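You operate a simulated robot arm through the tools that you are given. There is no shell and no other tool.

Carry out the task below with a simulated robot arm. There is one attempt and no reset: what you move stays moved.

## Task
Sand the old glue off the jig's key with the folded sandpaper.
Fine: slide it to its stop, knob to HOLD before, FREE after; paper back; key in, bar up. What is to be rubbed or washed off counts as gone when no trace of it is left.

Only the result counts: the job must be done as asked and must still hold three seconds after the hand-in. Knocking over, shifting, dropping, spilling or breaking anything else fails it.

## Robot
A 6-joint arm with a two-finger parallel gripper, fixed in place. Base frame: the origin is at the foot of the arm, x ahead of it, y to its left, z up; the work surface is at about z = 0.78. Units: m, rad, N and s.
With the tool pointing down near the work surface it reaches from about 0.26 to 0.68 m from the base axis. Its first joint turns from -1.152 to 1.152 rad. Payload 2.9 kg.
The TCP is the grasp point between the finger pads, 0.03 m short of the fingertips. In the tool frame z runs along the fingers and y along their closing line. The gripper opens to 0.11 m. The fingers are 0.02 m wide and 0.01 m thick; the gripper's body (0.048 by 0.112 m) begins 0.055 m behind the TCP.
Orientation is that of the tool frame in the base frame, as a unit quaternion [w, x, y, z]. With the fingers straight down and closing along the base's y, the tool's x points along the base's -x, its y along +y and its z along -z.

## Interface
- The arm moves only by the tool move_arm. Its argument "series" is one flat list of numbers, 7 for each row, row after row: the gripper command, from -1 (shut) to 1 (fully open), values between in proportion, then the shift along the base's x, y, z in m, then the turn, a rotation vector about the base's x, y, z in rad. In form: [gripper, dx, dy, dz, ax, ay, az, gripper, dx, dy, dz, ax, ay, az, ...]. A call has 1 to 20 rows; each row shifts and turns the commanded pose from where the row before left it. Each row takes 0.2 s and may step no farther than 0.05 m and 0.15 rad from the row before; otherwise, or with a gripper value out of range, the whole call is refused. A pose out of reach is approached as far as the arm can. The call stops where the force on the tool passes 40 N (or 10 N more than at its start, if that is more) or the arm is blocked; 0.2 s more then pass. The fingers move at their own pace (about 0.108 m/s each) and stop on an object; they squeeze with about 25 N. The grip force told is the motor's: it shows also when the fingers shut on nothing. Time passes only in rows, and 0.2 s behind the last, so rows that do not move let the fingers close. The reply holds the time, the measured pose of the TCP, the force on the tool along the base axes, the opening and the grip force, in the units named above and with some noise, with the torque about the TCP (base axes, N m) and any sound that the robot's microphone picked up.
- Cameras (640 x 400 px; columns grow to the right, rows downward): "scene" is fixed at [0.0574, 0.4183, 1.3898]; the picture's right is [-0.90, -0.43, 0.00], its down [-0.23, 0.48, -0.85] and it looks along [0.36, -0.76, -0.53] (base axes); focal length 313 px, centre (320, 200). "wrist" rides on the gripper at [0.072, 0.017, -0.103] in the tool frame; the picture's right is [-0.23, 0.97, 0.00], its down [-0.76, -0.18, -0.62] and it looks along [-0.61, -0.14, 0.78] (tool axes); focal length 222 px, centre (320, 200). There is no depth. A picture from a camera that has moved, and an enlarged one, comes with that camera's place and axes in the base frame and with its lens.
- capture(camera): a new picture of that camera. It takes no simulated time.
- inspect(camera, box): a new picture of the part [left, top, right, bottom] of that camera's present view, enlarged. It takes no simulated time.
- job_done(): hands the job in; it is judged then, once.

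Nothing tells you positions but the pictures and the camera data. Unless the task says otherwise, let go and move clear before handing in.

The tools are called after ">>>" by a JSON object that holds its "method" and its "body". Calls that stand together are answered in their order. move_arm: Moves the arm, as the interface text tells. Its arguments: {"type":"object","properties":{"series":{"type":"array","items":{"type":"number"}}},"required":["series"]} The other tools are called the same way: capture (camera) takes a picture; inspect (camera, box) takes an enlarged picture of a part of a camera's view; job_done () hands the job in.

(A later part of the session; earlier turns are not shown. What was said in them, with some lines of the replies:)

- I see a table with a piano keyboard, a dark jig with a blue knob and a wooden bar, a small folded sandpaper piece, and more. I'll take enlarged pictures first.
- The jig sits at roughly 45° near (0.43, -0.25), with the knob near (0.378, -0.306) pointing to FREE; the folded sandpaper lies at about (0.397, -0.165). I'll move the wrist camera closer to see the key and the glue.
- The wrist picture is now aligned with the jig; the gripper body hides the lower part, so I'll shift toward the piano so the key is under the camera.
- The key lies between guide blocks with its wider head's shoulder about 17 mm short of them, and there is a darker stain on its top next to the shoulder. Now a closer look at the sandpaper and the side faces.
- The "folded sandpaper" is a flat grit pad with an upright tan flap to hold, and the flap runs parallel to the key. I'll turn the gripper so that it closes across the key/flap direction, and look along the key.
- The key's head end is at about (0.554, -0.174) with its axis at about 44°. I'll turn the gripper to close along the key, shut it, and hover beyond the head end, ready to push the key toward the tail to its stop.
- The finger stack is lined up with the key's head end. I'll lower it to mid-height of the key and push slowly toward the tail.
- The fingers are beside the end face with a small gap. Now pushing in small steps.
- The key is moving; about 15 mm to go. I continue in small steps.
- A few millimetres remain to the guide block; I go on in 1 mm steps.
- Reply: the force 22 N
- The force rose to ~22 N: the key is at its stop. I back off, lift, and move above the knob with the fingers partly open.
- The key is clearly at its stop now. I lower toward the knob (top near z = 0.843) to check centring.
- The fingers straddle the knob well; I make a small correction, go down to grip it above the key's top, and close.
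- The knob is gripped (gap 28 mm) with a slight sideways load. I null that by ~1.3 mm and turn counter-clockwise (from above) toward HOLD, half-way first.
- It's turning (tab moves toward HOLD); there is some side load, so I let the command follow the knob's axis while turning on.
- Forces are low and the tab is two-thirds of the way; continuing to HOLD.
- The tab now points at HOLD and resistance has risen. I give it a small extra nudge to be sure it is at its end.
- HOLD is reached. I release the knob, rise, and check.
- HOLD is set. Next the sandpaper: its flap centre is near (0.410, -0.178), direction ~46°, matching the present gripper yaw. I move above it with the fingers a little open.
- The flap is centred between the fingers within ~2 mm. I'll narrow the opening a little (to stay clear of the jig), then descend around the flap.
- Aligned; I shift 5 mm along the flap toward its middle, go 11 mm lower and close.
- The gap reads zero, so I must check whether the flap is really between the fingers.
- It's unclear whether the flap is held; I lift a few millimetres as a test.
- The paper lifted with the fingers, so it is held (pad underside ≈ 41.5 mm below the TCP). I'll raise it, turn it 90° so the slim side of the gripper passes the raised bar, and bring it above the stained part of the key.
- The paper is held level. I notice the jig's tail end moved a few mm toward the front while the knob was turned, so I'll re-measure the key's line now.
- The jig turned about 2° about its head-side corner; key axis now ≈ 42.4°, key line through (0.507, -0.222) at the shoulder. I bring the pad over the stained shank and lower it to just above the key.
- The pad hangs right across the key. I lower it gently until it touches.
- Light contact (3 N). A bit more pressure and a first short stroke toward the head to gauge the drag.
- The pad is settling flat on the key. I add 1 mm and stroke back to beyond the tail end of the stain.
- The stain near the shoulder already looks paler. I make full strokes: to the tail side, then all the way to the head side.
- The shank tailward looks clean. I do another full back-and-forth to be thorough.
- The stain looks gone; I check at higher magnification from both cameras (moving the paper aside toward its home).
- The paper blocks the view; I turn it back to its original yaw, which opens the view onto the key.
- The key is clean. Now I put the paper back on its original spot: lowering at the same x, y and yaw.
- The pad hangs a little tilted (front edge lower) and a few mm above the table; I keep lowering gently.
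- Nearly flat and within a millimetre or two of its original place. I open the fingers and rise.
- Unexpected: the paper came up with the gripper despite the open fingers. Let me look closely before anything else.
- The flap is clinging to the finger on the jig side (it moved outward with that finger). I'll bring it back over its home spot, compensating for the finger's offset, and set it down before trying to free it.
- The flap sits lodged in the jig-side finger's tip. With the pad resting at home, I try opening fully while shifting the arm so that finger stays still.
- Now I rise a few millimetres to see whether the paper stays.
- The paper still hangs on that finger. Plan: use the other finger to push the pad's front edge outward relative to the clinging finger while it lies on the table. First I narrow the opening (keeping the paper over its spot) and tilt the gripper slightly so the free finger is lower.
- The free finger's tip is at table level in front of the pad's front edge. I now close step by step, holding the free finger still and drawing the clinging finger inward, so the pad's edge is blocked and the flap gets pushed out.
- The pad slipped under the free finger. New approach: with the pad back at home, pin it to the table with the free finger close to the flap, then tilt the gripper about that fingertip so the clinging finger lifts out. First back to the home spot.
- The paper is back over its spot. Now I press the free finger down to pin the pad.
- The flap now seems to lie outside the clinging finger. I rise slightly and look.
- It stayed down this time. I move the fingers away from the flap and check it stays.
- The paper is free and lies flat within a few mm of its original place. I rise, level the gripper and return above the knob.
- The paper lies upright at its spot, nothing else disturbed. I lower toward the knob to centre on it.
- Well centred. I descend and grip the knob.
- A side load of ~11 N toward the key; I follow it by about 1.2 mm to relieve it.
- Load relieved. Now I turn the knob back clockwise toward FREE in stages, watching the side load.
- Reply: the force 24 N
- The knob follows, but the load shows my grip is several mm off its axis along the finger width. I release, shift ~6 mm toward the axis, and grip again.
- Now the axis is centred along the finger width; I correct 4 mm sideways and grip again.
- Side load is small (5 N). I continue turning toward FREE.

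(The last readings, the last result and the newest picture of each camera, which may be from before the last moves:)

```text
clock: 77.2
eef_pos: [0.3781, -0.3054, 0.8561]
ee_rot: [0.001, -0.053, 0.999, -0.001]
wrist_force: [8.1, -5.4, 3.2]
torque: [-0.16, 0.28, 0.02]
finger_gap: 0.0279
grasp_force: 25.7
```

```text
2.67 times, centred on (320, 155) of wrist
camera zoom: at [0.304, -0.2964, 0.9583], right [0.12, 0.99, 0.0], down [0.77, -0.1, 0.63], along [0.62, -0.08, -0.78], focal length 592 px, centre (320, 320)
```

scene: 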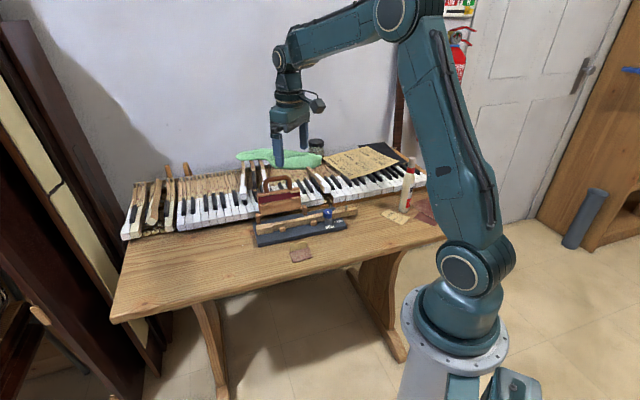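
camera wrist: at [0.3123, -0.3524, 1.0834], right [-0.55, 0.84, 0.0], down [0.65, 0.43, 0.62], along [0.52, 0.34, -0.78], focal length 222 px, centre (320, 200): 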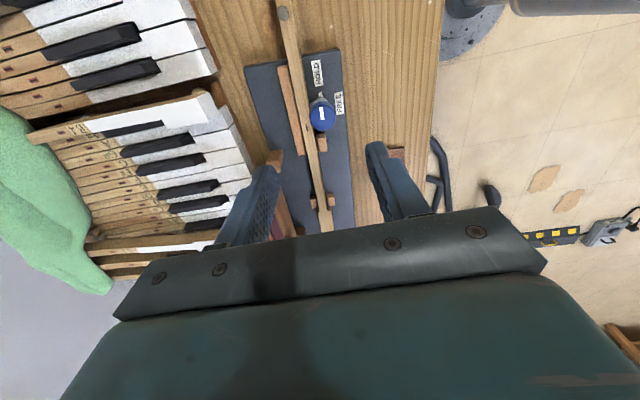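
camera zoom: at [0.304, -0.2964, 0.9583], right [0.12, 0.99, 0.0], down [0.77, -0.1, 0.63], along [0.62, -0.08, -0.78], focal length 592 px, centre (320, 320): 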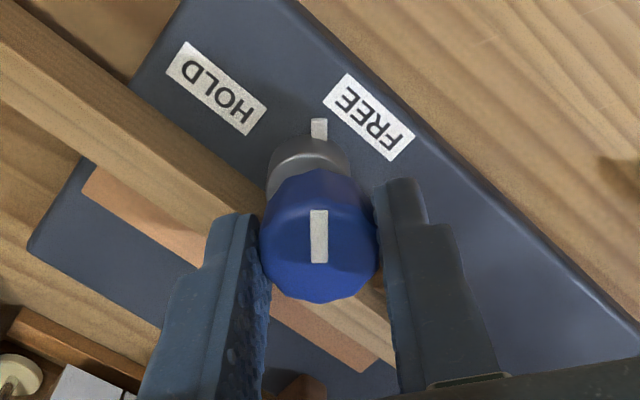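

>>> {"method": "move_arm", "body": {"series": [-1, 0.0004, -0.0003, 0, 0, 0, -0.1, -1, 0.0003, -0.0002, 0, 0, 0, -0.1, -1, 0, 0, 0, 0, 0, -0.1, -1, 0, 0, 0, 0, 0, -0.1]}}

>>> {"method": "inspect", "body": {"camera": "scene", "box": [296, 190, 360, 230]}}

```text
clock: 78.2
eef_pos: [0.3775, -0.3063, 0.857]
ee_rot: [0.0, 0.145, 0.989, 0.001]
wrist_force: [9.2, 3.4, 4.4]
torque: [-0.11, -0.48, -0.02]
finger_gap: 0.028
grasp_force: 24.7
```

```text
10.00 times, centred on (328, 210) of scene
camera zoom: at [0.0575, 0.4185, 1.3897], right [-0.9, -0.43, 0.0], down [-0.23, 0.48, -0.85], along [0.36, -0.76, -0.53], focal length 3133 px, centre (240, 100)
```

zoom: 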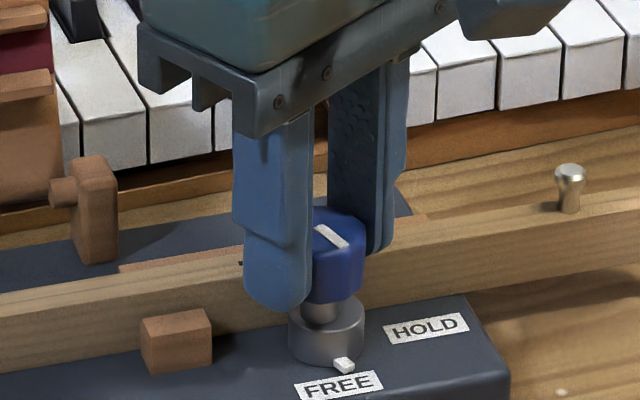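

>>> {"method": "move_arm", "body": {"series": [-1, 0.0005, 0.0002, 0, 0, 0, -0.1, -1, 0.0003, 0.0001, 0, 0, 0, -0.1, -1, 0, 0, 0, 0, 0, -0.1, -1, 0, 0, 0, 0, 0, -0.1]}}

>>> {"method": "inspect", "body": {"camera": "scene", "box": [296, 190, 360, 230]}}

>>> {"method": "inspect", "body": {"camera": "wrist", "box": [200, 80, 440, 230]}}

```text
clock: 79.2
eef_pos: [0.3777, -0.306, 0.8558]
ee_rot: [0.0, 0.341, 0.94, 0.0]
wrist_force: [-0.5, -1.4, 6.9]
torque: [0.08, 0.05, 0.34]
finger_gap: 0.0283
grasp_force: 25.2
```

```text
10.00 times, centred on (328, 210) of scene
camera zoom: at [0.0573, 0.4184, 1.3898], right [-0.9, -0.43, 0.0], down [-0.23, 0.48, -0.85], along [0.36, -0.76, -0.53], focal length 3133 px, centre (240, 100)
```

zoom: 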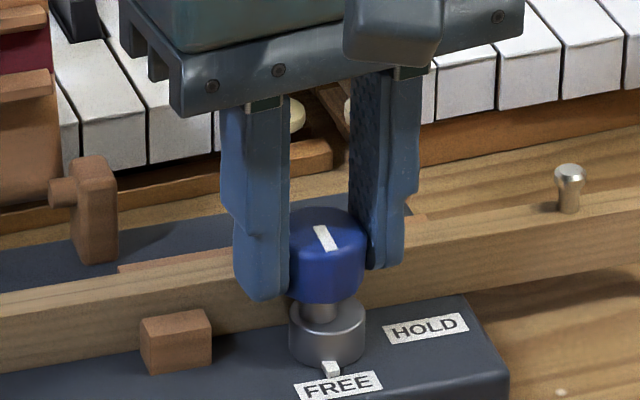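

```text
2.67 times, centred on (320, 155) of wrist
camera zoom: at [0.3334, -0.2465, 0.9579], right [0.8, 0.6, 0.0], down [0.47, -0.62, 0.62], along [0.37, -0.5, -0.78], focal length 592 px, centre (320, 320)
```

zoom: 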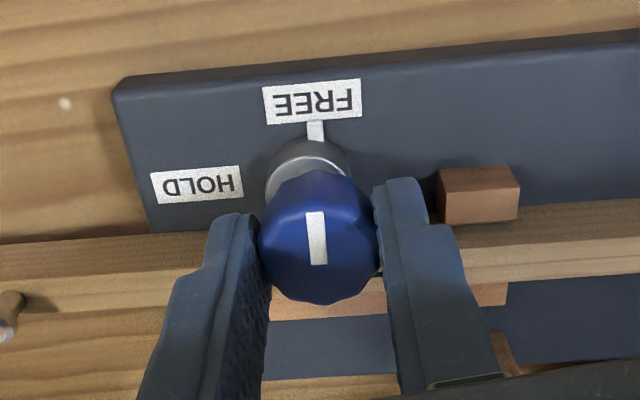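

The tab points at FREE and the torque rose — it's at its stop. I release and lift clear.

>>> {"method": "move_arm", "body": {"series": [-0.2, 0, 0, 0, 0, 0, 0, 0.1, 0, 0, 0, 0, 0, 0, 0.1, 0, 0, 0.01, 0, 0, 0, 0.1, 0, 0, 0.03, 0, 0, 0, 0.1, 0, 0, 0.045, 0, 0, 0, 0.1, 0, 0, 0.045, 0, 0, 0, 0.1, -0.02, 0.03, 0.03, 0, 0, 0, 0.1, -0.02, 0.03, 0.03, 0, 0, 0]}}

>>> {"method": "inspect", "body": {"camera": "scene", "box": [220, 170, 380, 270]}}

>>> {"method": "inspect", "body": {"camera": "scene", "box": [296, 195, 360, 235]}}

>>> {"method": "inspect", "body": {"camera": "scene", "box": [250, 205, 314, 245]}}

>>> {"method": "capture", "body": {"camera": "wrist"}}

```text
clock: 81.0
eef_pos: [0.339, -0.246, 1.045]
ee_rot: [0.0, 0.339, 0.941, 0.0]
wrist_force: [-0.5, -0.8, 0.4]
torque: [-0.01, 0.0, 0.0]
finger_gap: 0.0607
grasp_force: 0.0
```

```text
4.00 times, centred on (300, 220) of scene
camera zoom: at [0.0574, 0.4183, 1.3898], right [-0.9, -0.43, 0.0], down [-0.23, 0.48, -0.85], along [0.36, -0.76, -0.53], focal length 1253 px, centre (400, 120)
```

zoom: 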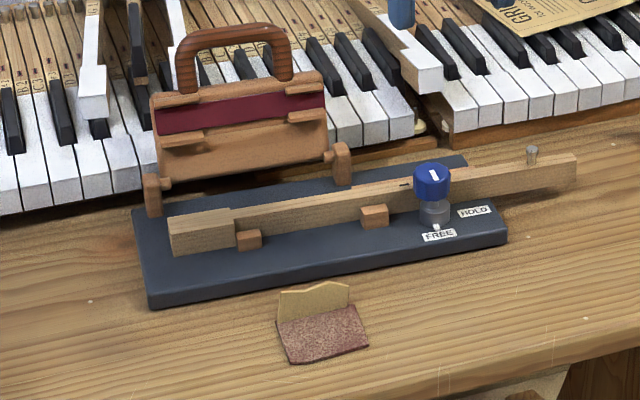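

```text
10.00 times, centred on (328, 215) of scene
camera zoom: at [0.0574, 0.4183, 1.3898], right [-0.9, -0.43, 0.0], down [-0.23, 0.48, -0.85], along [0.36, -0.76, -0.53], focal length 3133 px, centre (240, 50)
```

zoom: 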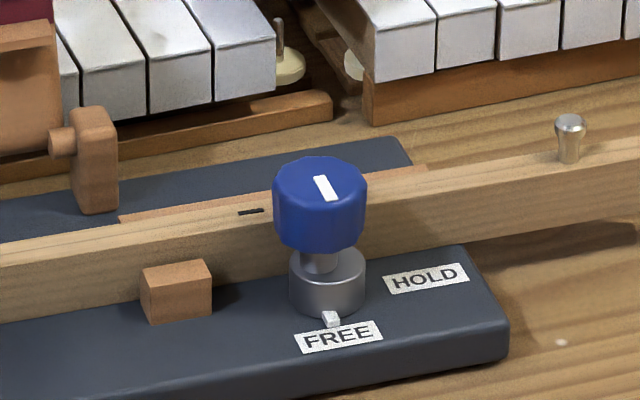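

```text
10.00 times, centred on (282, 225) of scene
camera zoom: at [0.0574, 0.4183, 1.3898], right [-0.9, -0.43, 0.0], down [-0.23, 0.48, -0.85], along [0.36, -0.76, -0.53], focal length 3133 px, centre (700, -50)
```

zoom: 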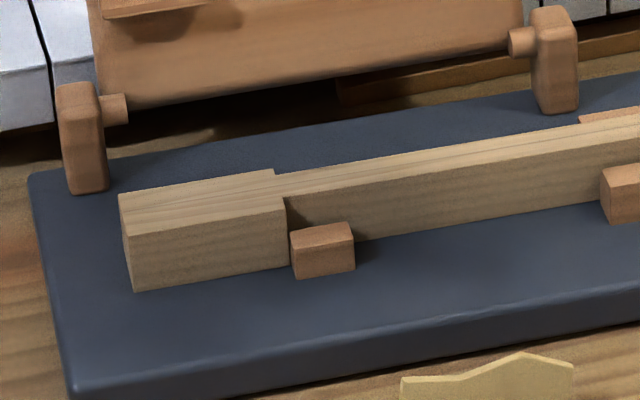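

```text
taken
camera wrist: at [0.294, -0.1861, 1.1465], right [0.8, 0.6, 0.0], down [0.47, -0.62, 0.62], along [0.38, -0.5, -0.78], focal length 222 px, centre (320, 200)
```

wrist: 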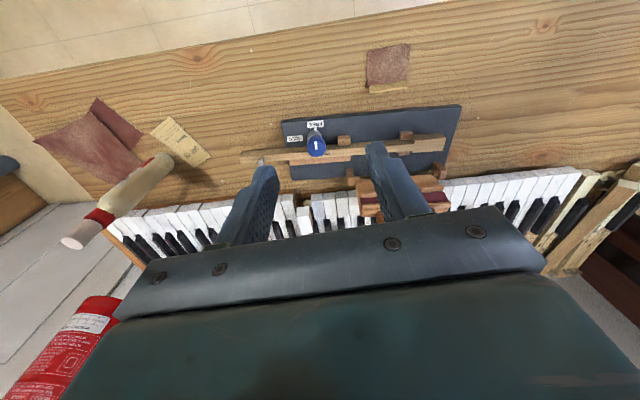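

Knob is at FREE, key clean and in the jig, bar up, paper back. The jig's tail end sits ~1 cm further front than at the start (from the first knob turn), so I'll gently nudge it back: closed fingers down in front of its front edge near the tail end.

>>> {"method": "move_arm", "body": {"series": [-1, -0.0069, -0.0148, 0, 0, 0, -0.065, -1, -0.0069, -0.0149, 0, 0, 0, -0.065, -1, 0, 0, -0.045, 0, 0, 0, -1, 0, 0, -0.045, 0, 0, 0, -1, 0, 0, -0.045, 0, 0, 0, -1, 0, 0, -0.045, 0, 0, 0]}}

>>> {"method": "capture", "body": {"camera": "wrist"}}

>>> {"method": "inspect", "body": {"camera": "scene", "box": [280, 190, 376, 250]}}

```text
clock: 82.4
eef_pos: [0.3248, -0.2744, 0.8632]
ee_rot: [0.0, 0.4, 0.917, 0.0]
wrist_force: [0.2, 0.0, 0.4]
torque: [-0.01, 0.05, -0.04]
finger_gap: 0.0
grasp_force: 25.1
```

```text
taken
camera wrist: at [0.2875, -0.2103, 0.9664], right [0.87, 0.5, 0.0], down [0.39, -0.68, 0.62], along [0.31, -0.54, -0.78], focal length 222 px, centre (320, 200)
```

wrist: 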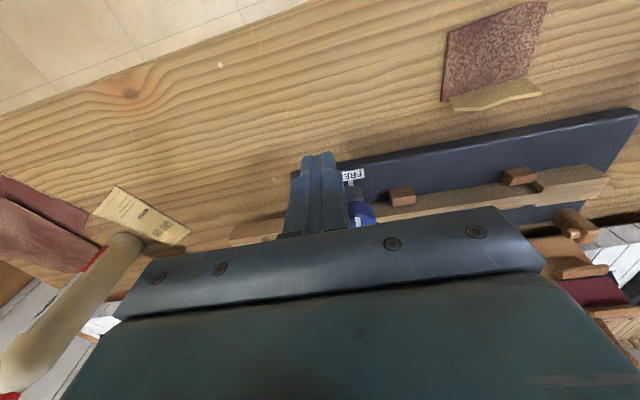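

```text
6.67 times, centred on (328, 220) of scene
camera zoom: at [0.0574, 0.4183, 1.3898], right [-0.9, -0.43, 0.0], down [-0.23, 0.48, -0.85], along [0.36, -0.76, -0.53], focal length 2089 px, centre (267, 67)
```

zoom: 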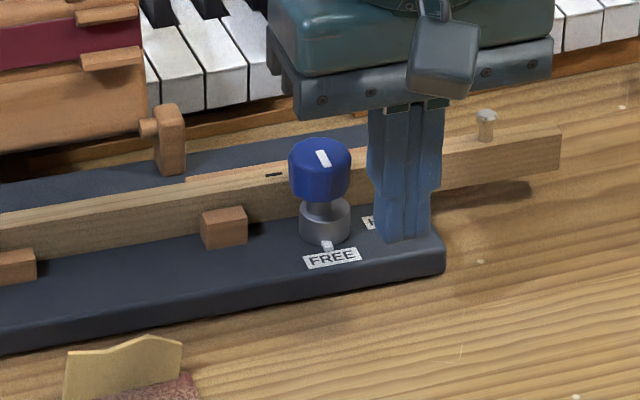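

>>> {"method": "move_arm", "body": {"series": [-1, 0, 0, -0.03, 0, 0, 0, -1, 0, 0, -0.0155, 0, 0, 0, -1, 0.0034, -0.0037, 0, 0, 0, 0, -1, 0.0034, -0.0037, 0, 0, 0, 0]}}

>>> {"method": "inspect", "body": {"camera": "scene", "box": [296, 195, 360, 235]}}

>>> {"method": "capture", "body": {"camera": "wrist"}}

```text
clock: 83.4
eef_pos: [0.3314, -0.2818, 0.8207]
ee_rot: [0.001, 0.4, 0.917, 0.0]
wrist_force: [0.4, -0.3, 0.0]
torque: [0.01, 0.0, 0.02]
finger_gap: 0.0
grasp_force: 24.7
```

```text
10.00 times, centred on (328, 215) of scene
camera zoom: at [0.0574, 0.4183, 1.3898], right [-0.9, -0.43, 0.0], down [-0.23, 0.48, -0.85], along [0.36, -0.76, -0.53], focal length 3133 px, centre (240, 50)
```

zoom: 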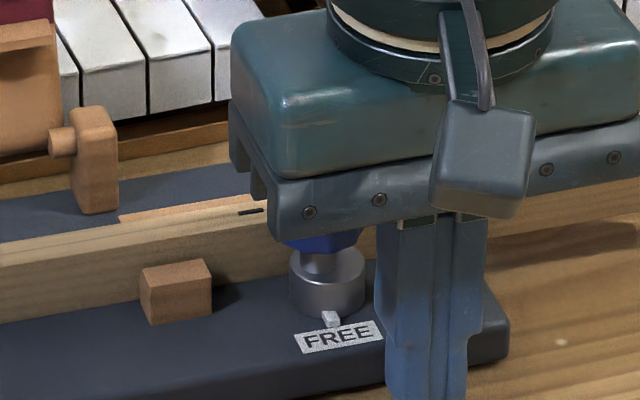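

```text
taken
camera wrist: at [0.2946, -0.2179, 0.9229], right [0.87, 0.5, 0.0], down [0.39, -0.68, 0.62], along [0.31, -0.54, -0.78], focal length 222 px, centre (320, 200)
```

wrist: 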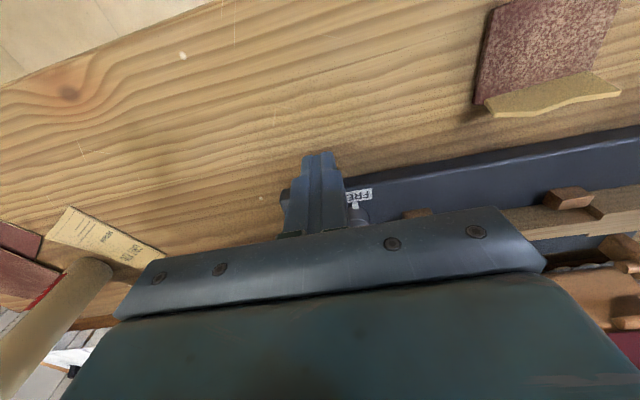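

>>> {"method": "move_arm", "body": {"series": [-1, 0, 0, -0.004, 0, 0, 0, -1, 0.00135, -0.00148, 0, 0, 0, 0, -1, 0.00135, -0.00148, 0, 0, 0, 0, -1, 0.00135, -0.00148, 0, 0, 0, 0]}}

>>> {"method": "move_arm", "body": {"series": [-1, 0.00135, -0.00148, 0, 0, 0, 0, -1, 0.00135, -0.00148, 0, 0, 0, 0]}}

>>> {"method": "inspect", "body": {"camera": "scene", "box": [296, 195, 360, 235]}}

```text
clock: 84.4
eef_pos: [0.3363, -0.2871, 0.8165]
ee_rot: [0.0, 0.399, 0.917, -0.001]
wrist_force: [0.4, -0.9, 0.1]
torque: [-0.01, -0.01, 0.0]
finger_gap: 0.0001
grasp_force: 25.3
```

```text
clock: 85.0
eef_pos: [0.339, -0.2904, 0.8164]
ee_rot: [0.0, 0.4, 0.917, 0.0]
wrist_force: [-1.4, 2.4, 0.7]
torque: [0.02, 0.05, 0.0]
finger_gap: 0.0
grasp_force: 25.3
```

```text
10.00 times, centred on (328, 215) of scene
camera zoom: at [0.0573, 0.4184, 1.3898], right [-0.9, -0.43, 0.0], down [-0.23, 0.48, -0.85], along [0.36, -0.76, -0.53], focal length 3133 px, centre (240, 50)
```

zoom: 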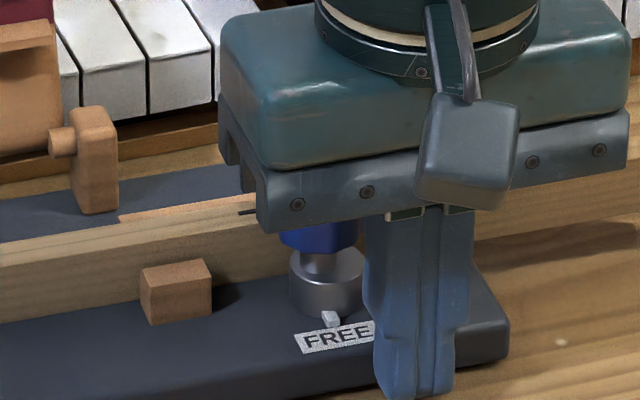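

Contact with the jig's edge begins (3 N). I push on a few mm in small steps.

>>> {"method": "move_arm", "body": {"series": [-1, 0.00067, -0.00074, 0, 0, 0, 0, -1, 0.00067, -0.00074, 0, 0, 0, 0, -1, 0.00067, -0.00074, 0, 0, 0, 0, -1, 0.00067, -0.00074, 0, 0, 0, 0]}}

>>> {"method": "inspect", "body": {"camera": "scene", "box": [296, 195, 360, 235]}}

```text
clock: 86.0
eef_pos: [0.3418, -0.2935, 0.8165]
ee_rot: [0.0, 0.4, 0.917, 0.0]
wrist_force: [-11.7, 8.1, 5.4]
torque: [0.22, 0.26, 0.01]
finger_gap: 0.0
grasp_force: 25.0
```

```text
10.00 times, centred on (328, 215) of scene
camera zoom: at [0.0571, 0.4185, 1.3897], right [-0.9, -0.43, 0.0], down [-0.23, 0.48, -0.85], along [0.36, -0.76, -0.53], focal length 3133 px, centre (240, 50)
```

zoom: 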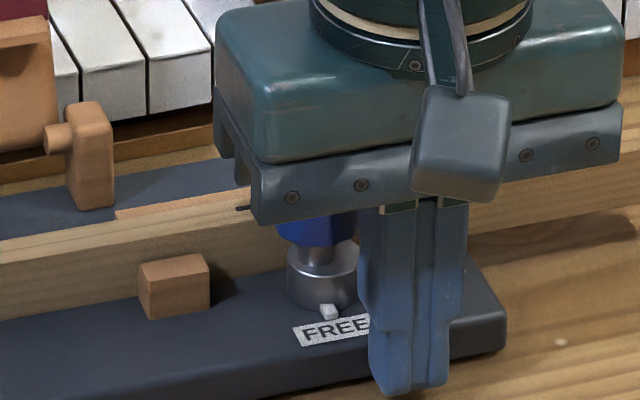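

>>> {"method": "move_arm", "body": {"series": [-1, 0.00067, -0.00074, 0, 0, 0, 0, -1, 0.00067, -0.00074, 0, 0, 0, 0, -1, 0.00067, -0.00074, 0, 0, 0, 0]}}

>>> {"method": "inspect", "body": {"camera": "scene", "box": [296, 195, 360, 235]}}

```text
clock: 86.8
eef_pos: [0.3433, -0.2955, 0.8152]
ee_rot: [0.0, 0.399, 0.917, 0.0]
wrist_force: [-9.0, 11.3, 6.2]
torque: [0.18, 0.16, 0.07]
finger_gap: 0.0
grasp_force: 24.9
```

```text
10.00 times, centred on (328, 215) of scene
camera zoom: at [0.0571, 0.4186, 1.3897], right [-0.9, -0.43, 0.0], down [-0.23, 0.48, -0.85], along [0.36, -0.76, -0.53], focal length 3133 px, centre (240, 50)
```

zoom: 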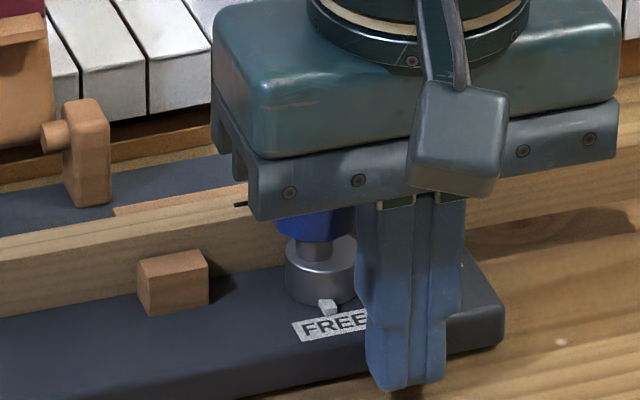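

>>> {"method": "move_arm", "body": {"series": [-1, 0.00067, -0.00074, 0, 0, 0, 0, -1, -0.0034, 0.0037, 0, 0, 0, 0, -1, -0.0068, 0.0074, 0, 0, 0, 0, -1, -0.0068, 0.0074, 0, 0, 0, 0, -1, 0, 0, 0.045, 0, 0, 0, -1, 0, 0, 0.045, 0, 0, 0, -1, 0, 0, 0.045, 0, 0, 0, -1, -0.01, 0.03, 0.045, 0, 0, 0, -1, -0.01, 0.03, 0.045, 0, 0, 0]}}

>>> {"method": "inspect", "body": {"camera": "scene", "box": [296, 195, 360, 235]}}

>>> {"method": "inspect", "body": {"camera": "scene", "box": [250, 205, 314, 245]}}

>>> {"method": "inspect", "body": {"camera": "scene", "box": [220, 170, 380, 270]}}

>>> {"method": "capture", "body": {"camera": "scene"}}

>>> {"method": "capture", "body": {"camera": "wrist"}}

```text
refused: row 8 steps farther than a row can; nothing moved
```

```text
10.00 times, centred on (328, 215) of scene
camera zoom: at [0.0571, 0.4186, 1.3897], right [-0.9, -0.43, 0.0], down [-0.23, 0.48, -0.85], along [0.36, -0.76, -0.53], focal length 3133 px, centre (240, 50)
```

zoom: 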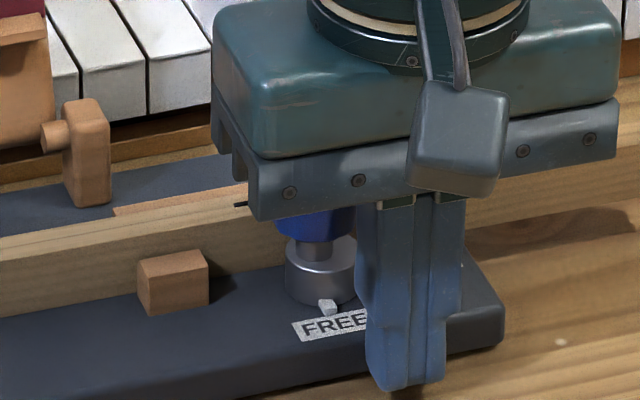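

```text
10.00 times, centred on (282, 225) of scene
camera zoom: at [0.0571, 0.4186, 1.3897], right [-0.9, -0.43, 0.0], down [-0.23, 0.48, -0.85], along [0.36, -0.76, -0.53], focal length 3133 px, centre (700, -50)
```

zoom: 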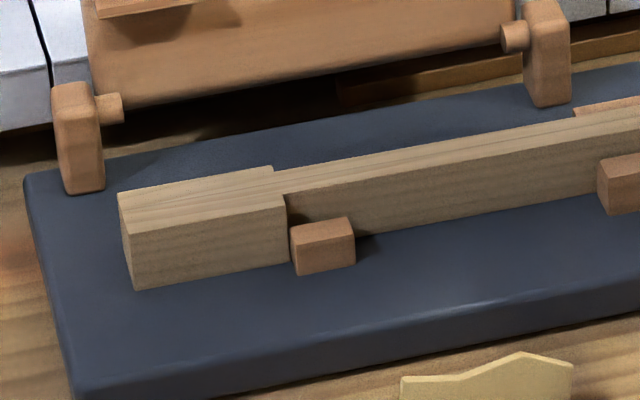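

```text
4.00 times, centred on (300, 220) of scene
camera zoom: at [0.0571, 0.4186, 1.3897], right [-0.9, -0.43, 0.0], down [-0.23, 0.48, -0.85], along [0.36, -0.76, -0.53], focal length 1253 px, centre (400, 120)
```

zoom: 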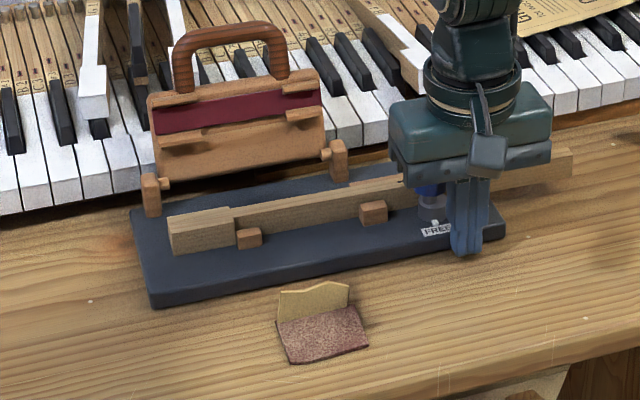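

```text
taken
```

scene: 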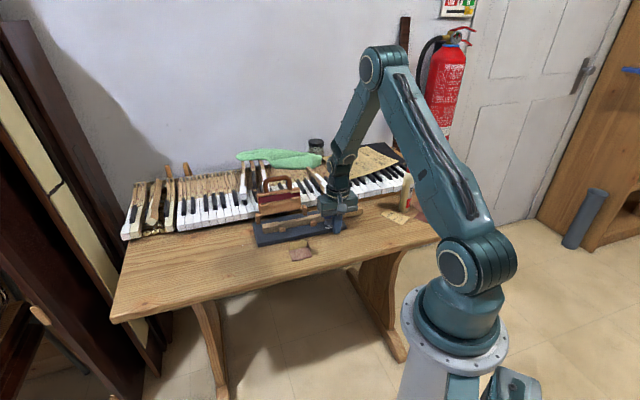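

```text
taken
camera wrist: at [0.306, -0.2299, 0.9187], right [0.87, 0.5, 0.0], down [0.39, -0.68, 0.62], along [0.31, -0.54, -0.78], focal length 222 px, centre (320, 200)
```

wrist: 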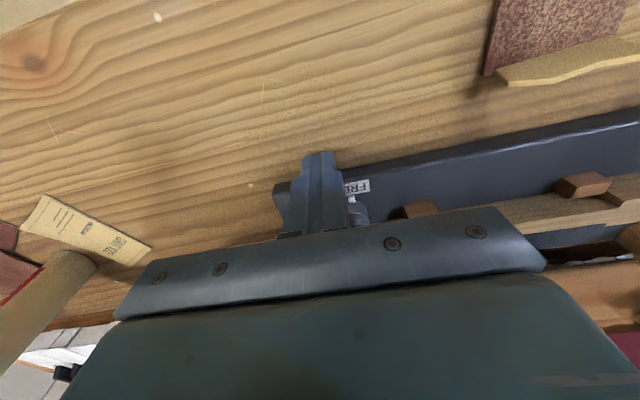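

The jig is nearly where it began. I'll stop pushing, back off, and rise clear (with legal step sizes).

>>> {"method": "move_arm", "body": {"series": [-1, 0.0005, -0.0005, 0, 0, 0, 0, -1, -0.0034, 0.0037, 0, 0, 0, 0, -1, -0.0068, 0.0074, 0, 0, 0, 0, -1, -0.0068, 0.0074, 0, 0, 0, 0, -1, 0, 0, 0.045, 0, 0, 0, -1, 0, 0, 0.045, 0, 0, 0, -1, 0, 0, 0.045, 0, 0, 0, -1, -0.005, 0.02, 0.04, 0, 0, 0, -1, -0.005, 0.02, 0.04, 0, 0, 0]}}

>>> {"method": "inspect", "body": {"camera": "scene", "box": [296, 195, 360, 235]}}

>>> {"method": "inspect", "body": {"camera": "scene", "box": [250, 205, 314, 245]}}

>>> {"method": "inspect", "body": {"camera": "scene", "box": [220, 170, 380, 270]}}

>>> {"method": "capture", "body": {"camera": "wrist"}}

```text
clock: 88.8
eef_pos: [0.3152, -0.237, 1.031]
ee_rot: [0.0, 0.4, 0.916, 0.0]
wrist_force: [-0.6, 0.6, 0.3]
torque: [0.02, 0.01, 0.03]
finger_gap: 0.0
grasp_force: 24.5
```

```text
10.00 times, centred on (328, 215) of scene
camera zoom: at [0.0574, 0.4183, 1.3898], right [-0.9, -0.43, 0.0], down [-0.23, 0.48, -0.85], along [0.36, -0.76, -0.53], focal length 3133 px, centre (240, 50)
```

zoom: 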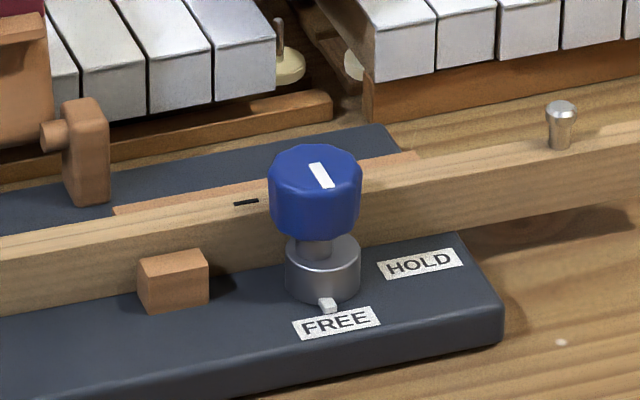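

```text
10.00 times, centred on (282, 225) of scene
camera zoom: at [0.0574, 0.4183, 1.3898], right [-0.9, -0.43, 0.0], down [-0.23, 0.48, -0.85], along [0.36, -0.76, -0.53], focal length 3133 px, centre (700, -50)
```

zoom: 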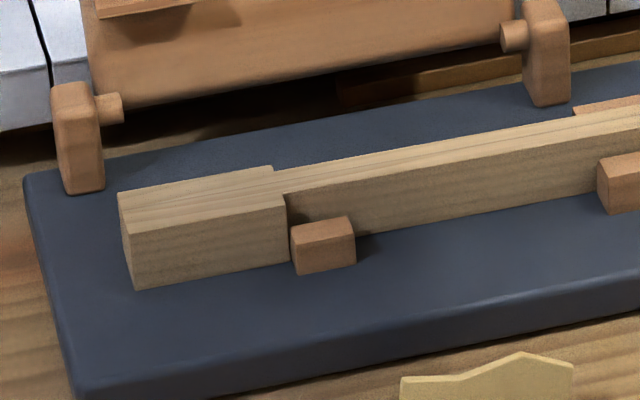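

```text
4.00 times, centred on (300, 220) of scene
camera zoom: at [0.0574, 0.4183, 1.3898], right [-0.9, -0.43, 0.0], down [-0.23, 0.48, -0.85], along [0.36, -0.76, -0.53], focal length 1253 px, centre (400, 120)
```

zoom: 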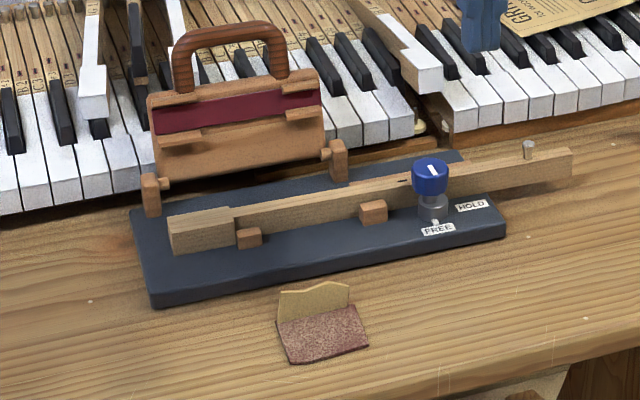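

```text
taken
camera wrist: at [0.2782, -0.1718, 1.1323], right [0.87, 0.5, 0.0], down [0.39, -0.68, 0.62], along [0.31, -0.54, -0.78], focal length 222 px, centre (320, 200)
```

wrist: 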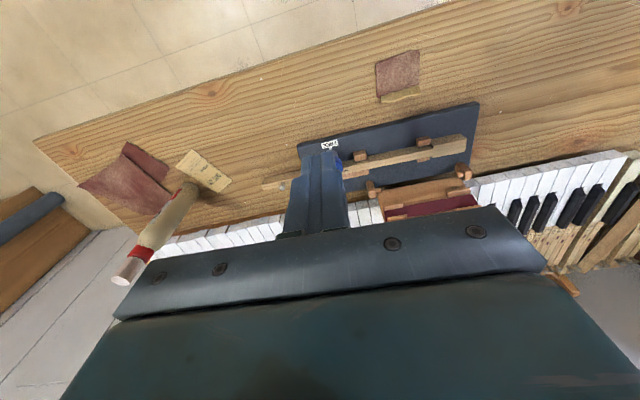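

The jig is back to within a millimetre or two. A last close look at the key's surface.

>>> {"method": "inspect", "body": {"camera": "wrist", "box": [340, 125, 470, 190]}}

>>> {"method": "inspect", "body": {"camera": "scene", "box": [262, 208, 302, 233]}}

>>> {"method": "inspect", "body": {"camera": "scene", "box": [292, 205, 332, 230]}}

```text
4.92 times, centred on (405, 158) of wrist
camera zoom: at [0.2782, -0.1718, 1.1323], right [0.87, 0.5, 0.0], down [0.39, -0.68, 0.62], along [0.31, -0.54, -0.78], focal length 1094 px, centre (-98, 409)
```

zoom: 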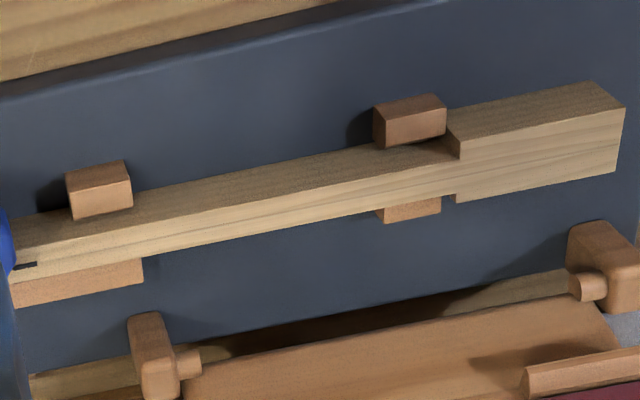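

```text
16.00 times, centred on (282, 220) of scene
camera zoom: at [0.0574, 0.4183, 1.3898], right [-0.9, -0.43, 0.0], down [-0.23, 0.48, -0.85], along [0.36, -0.76, -0.53], focal length 5013 px, centre (928, -128)
```

zoom: 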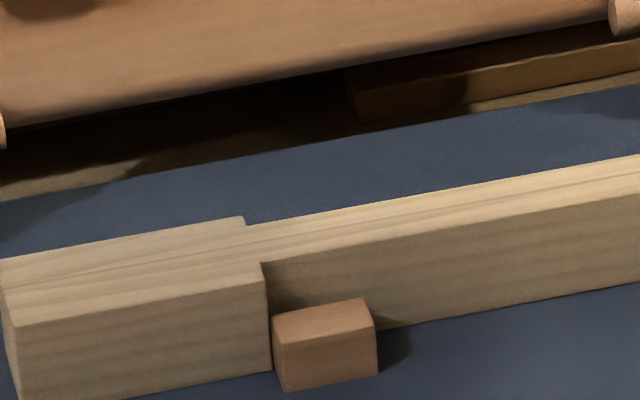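

```text
16.00 times, centred on (312, 218) of scene
camera zoom: at [0.0574, 0.4183, 1.3898], right [-0.9, -0.43, 0.0], down [-0.23, 0.48, -0.85], along [0.36, -0.76, -0.53], focal length 5013 px, centre (448, -80)
```

zoom: 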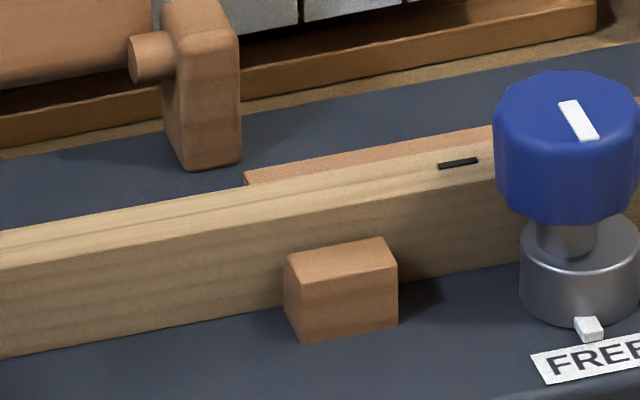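

The key's top shows only bare grain with no trace of glue. It sits in the jig, the knob points at FREE, the bar is up, and the paper is back in its place. The gripper is clear and empty, so I hand the job in.

>>> {"method": "job_done", "body": {}}

```text
The job is handed in.
```

The old glue is sanded off the jig's key and the job is handed in. In the last pictures, the top of the key shows only bare grain, with no trace of glue.

- **Key:** it was pushed to its stop before sanding. It is still in the jig, with its shoulder at the guide block.
- **Knob:** it was turned to HOLD before sanding and back to FREE afterwards.
- **Bar:** it stayed up throughout.
- **Paper:** it lies flat, about 5 mm from where it started. The flap stuck to one finger when I first let go, and it took several tries to free it.
- **Jig:** its tail end shifted about 1 cm during the first knob turn. I nudged it back to within a millimetre or two of its start.

In the last pictures nothing else looked moved or knocked over, and the gripper was empty and clear.
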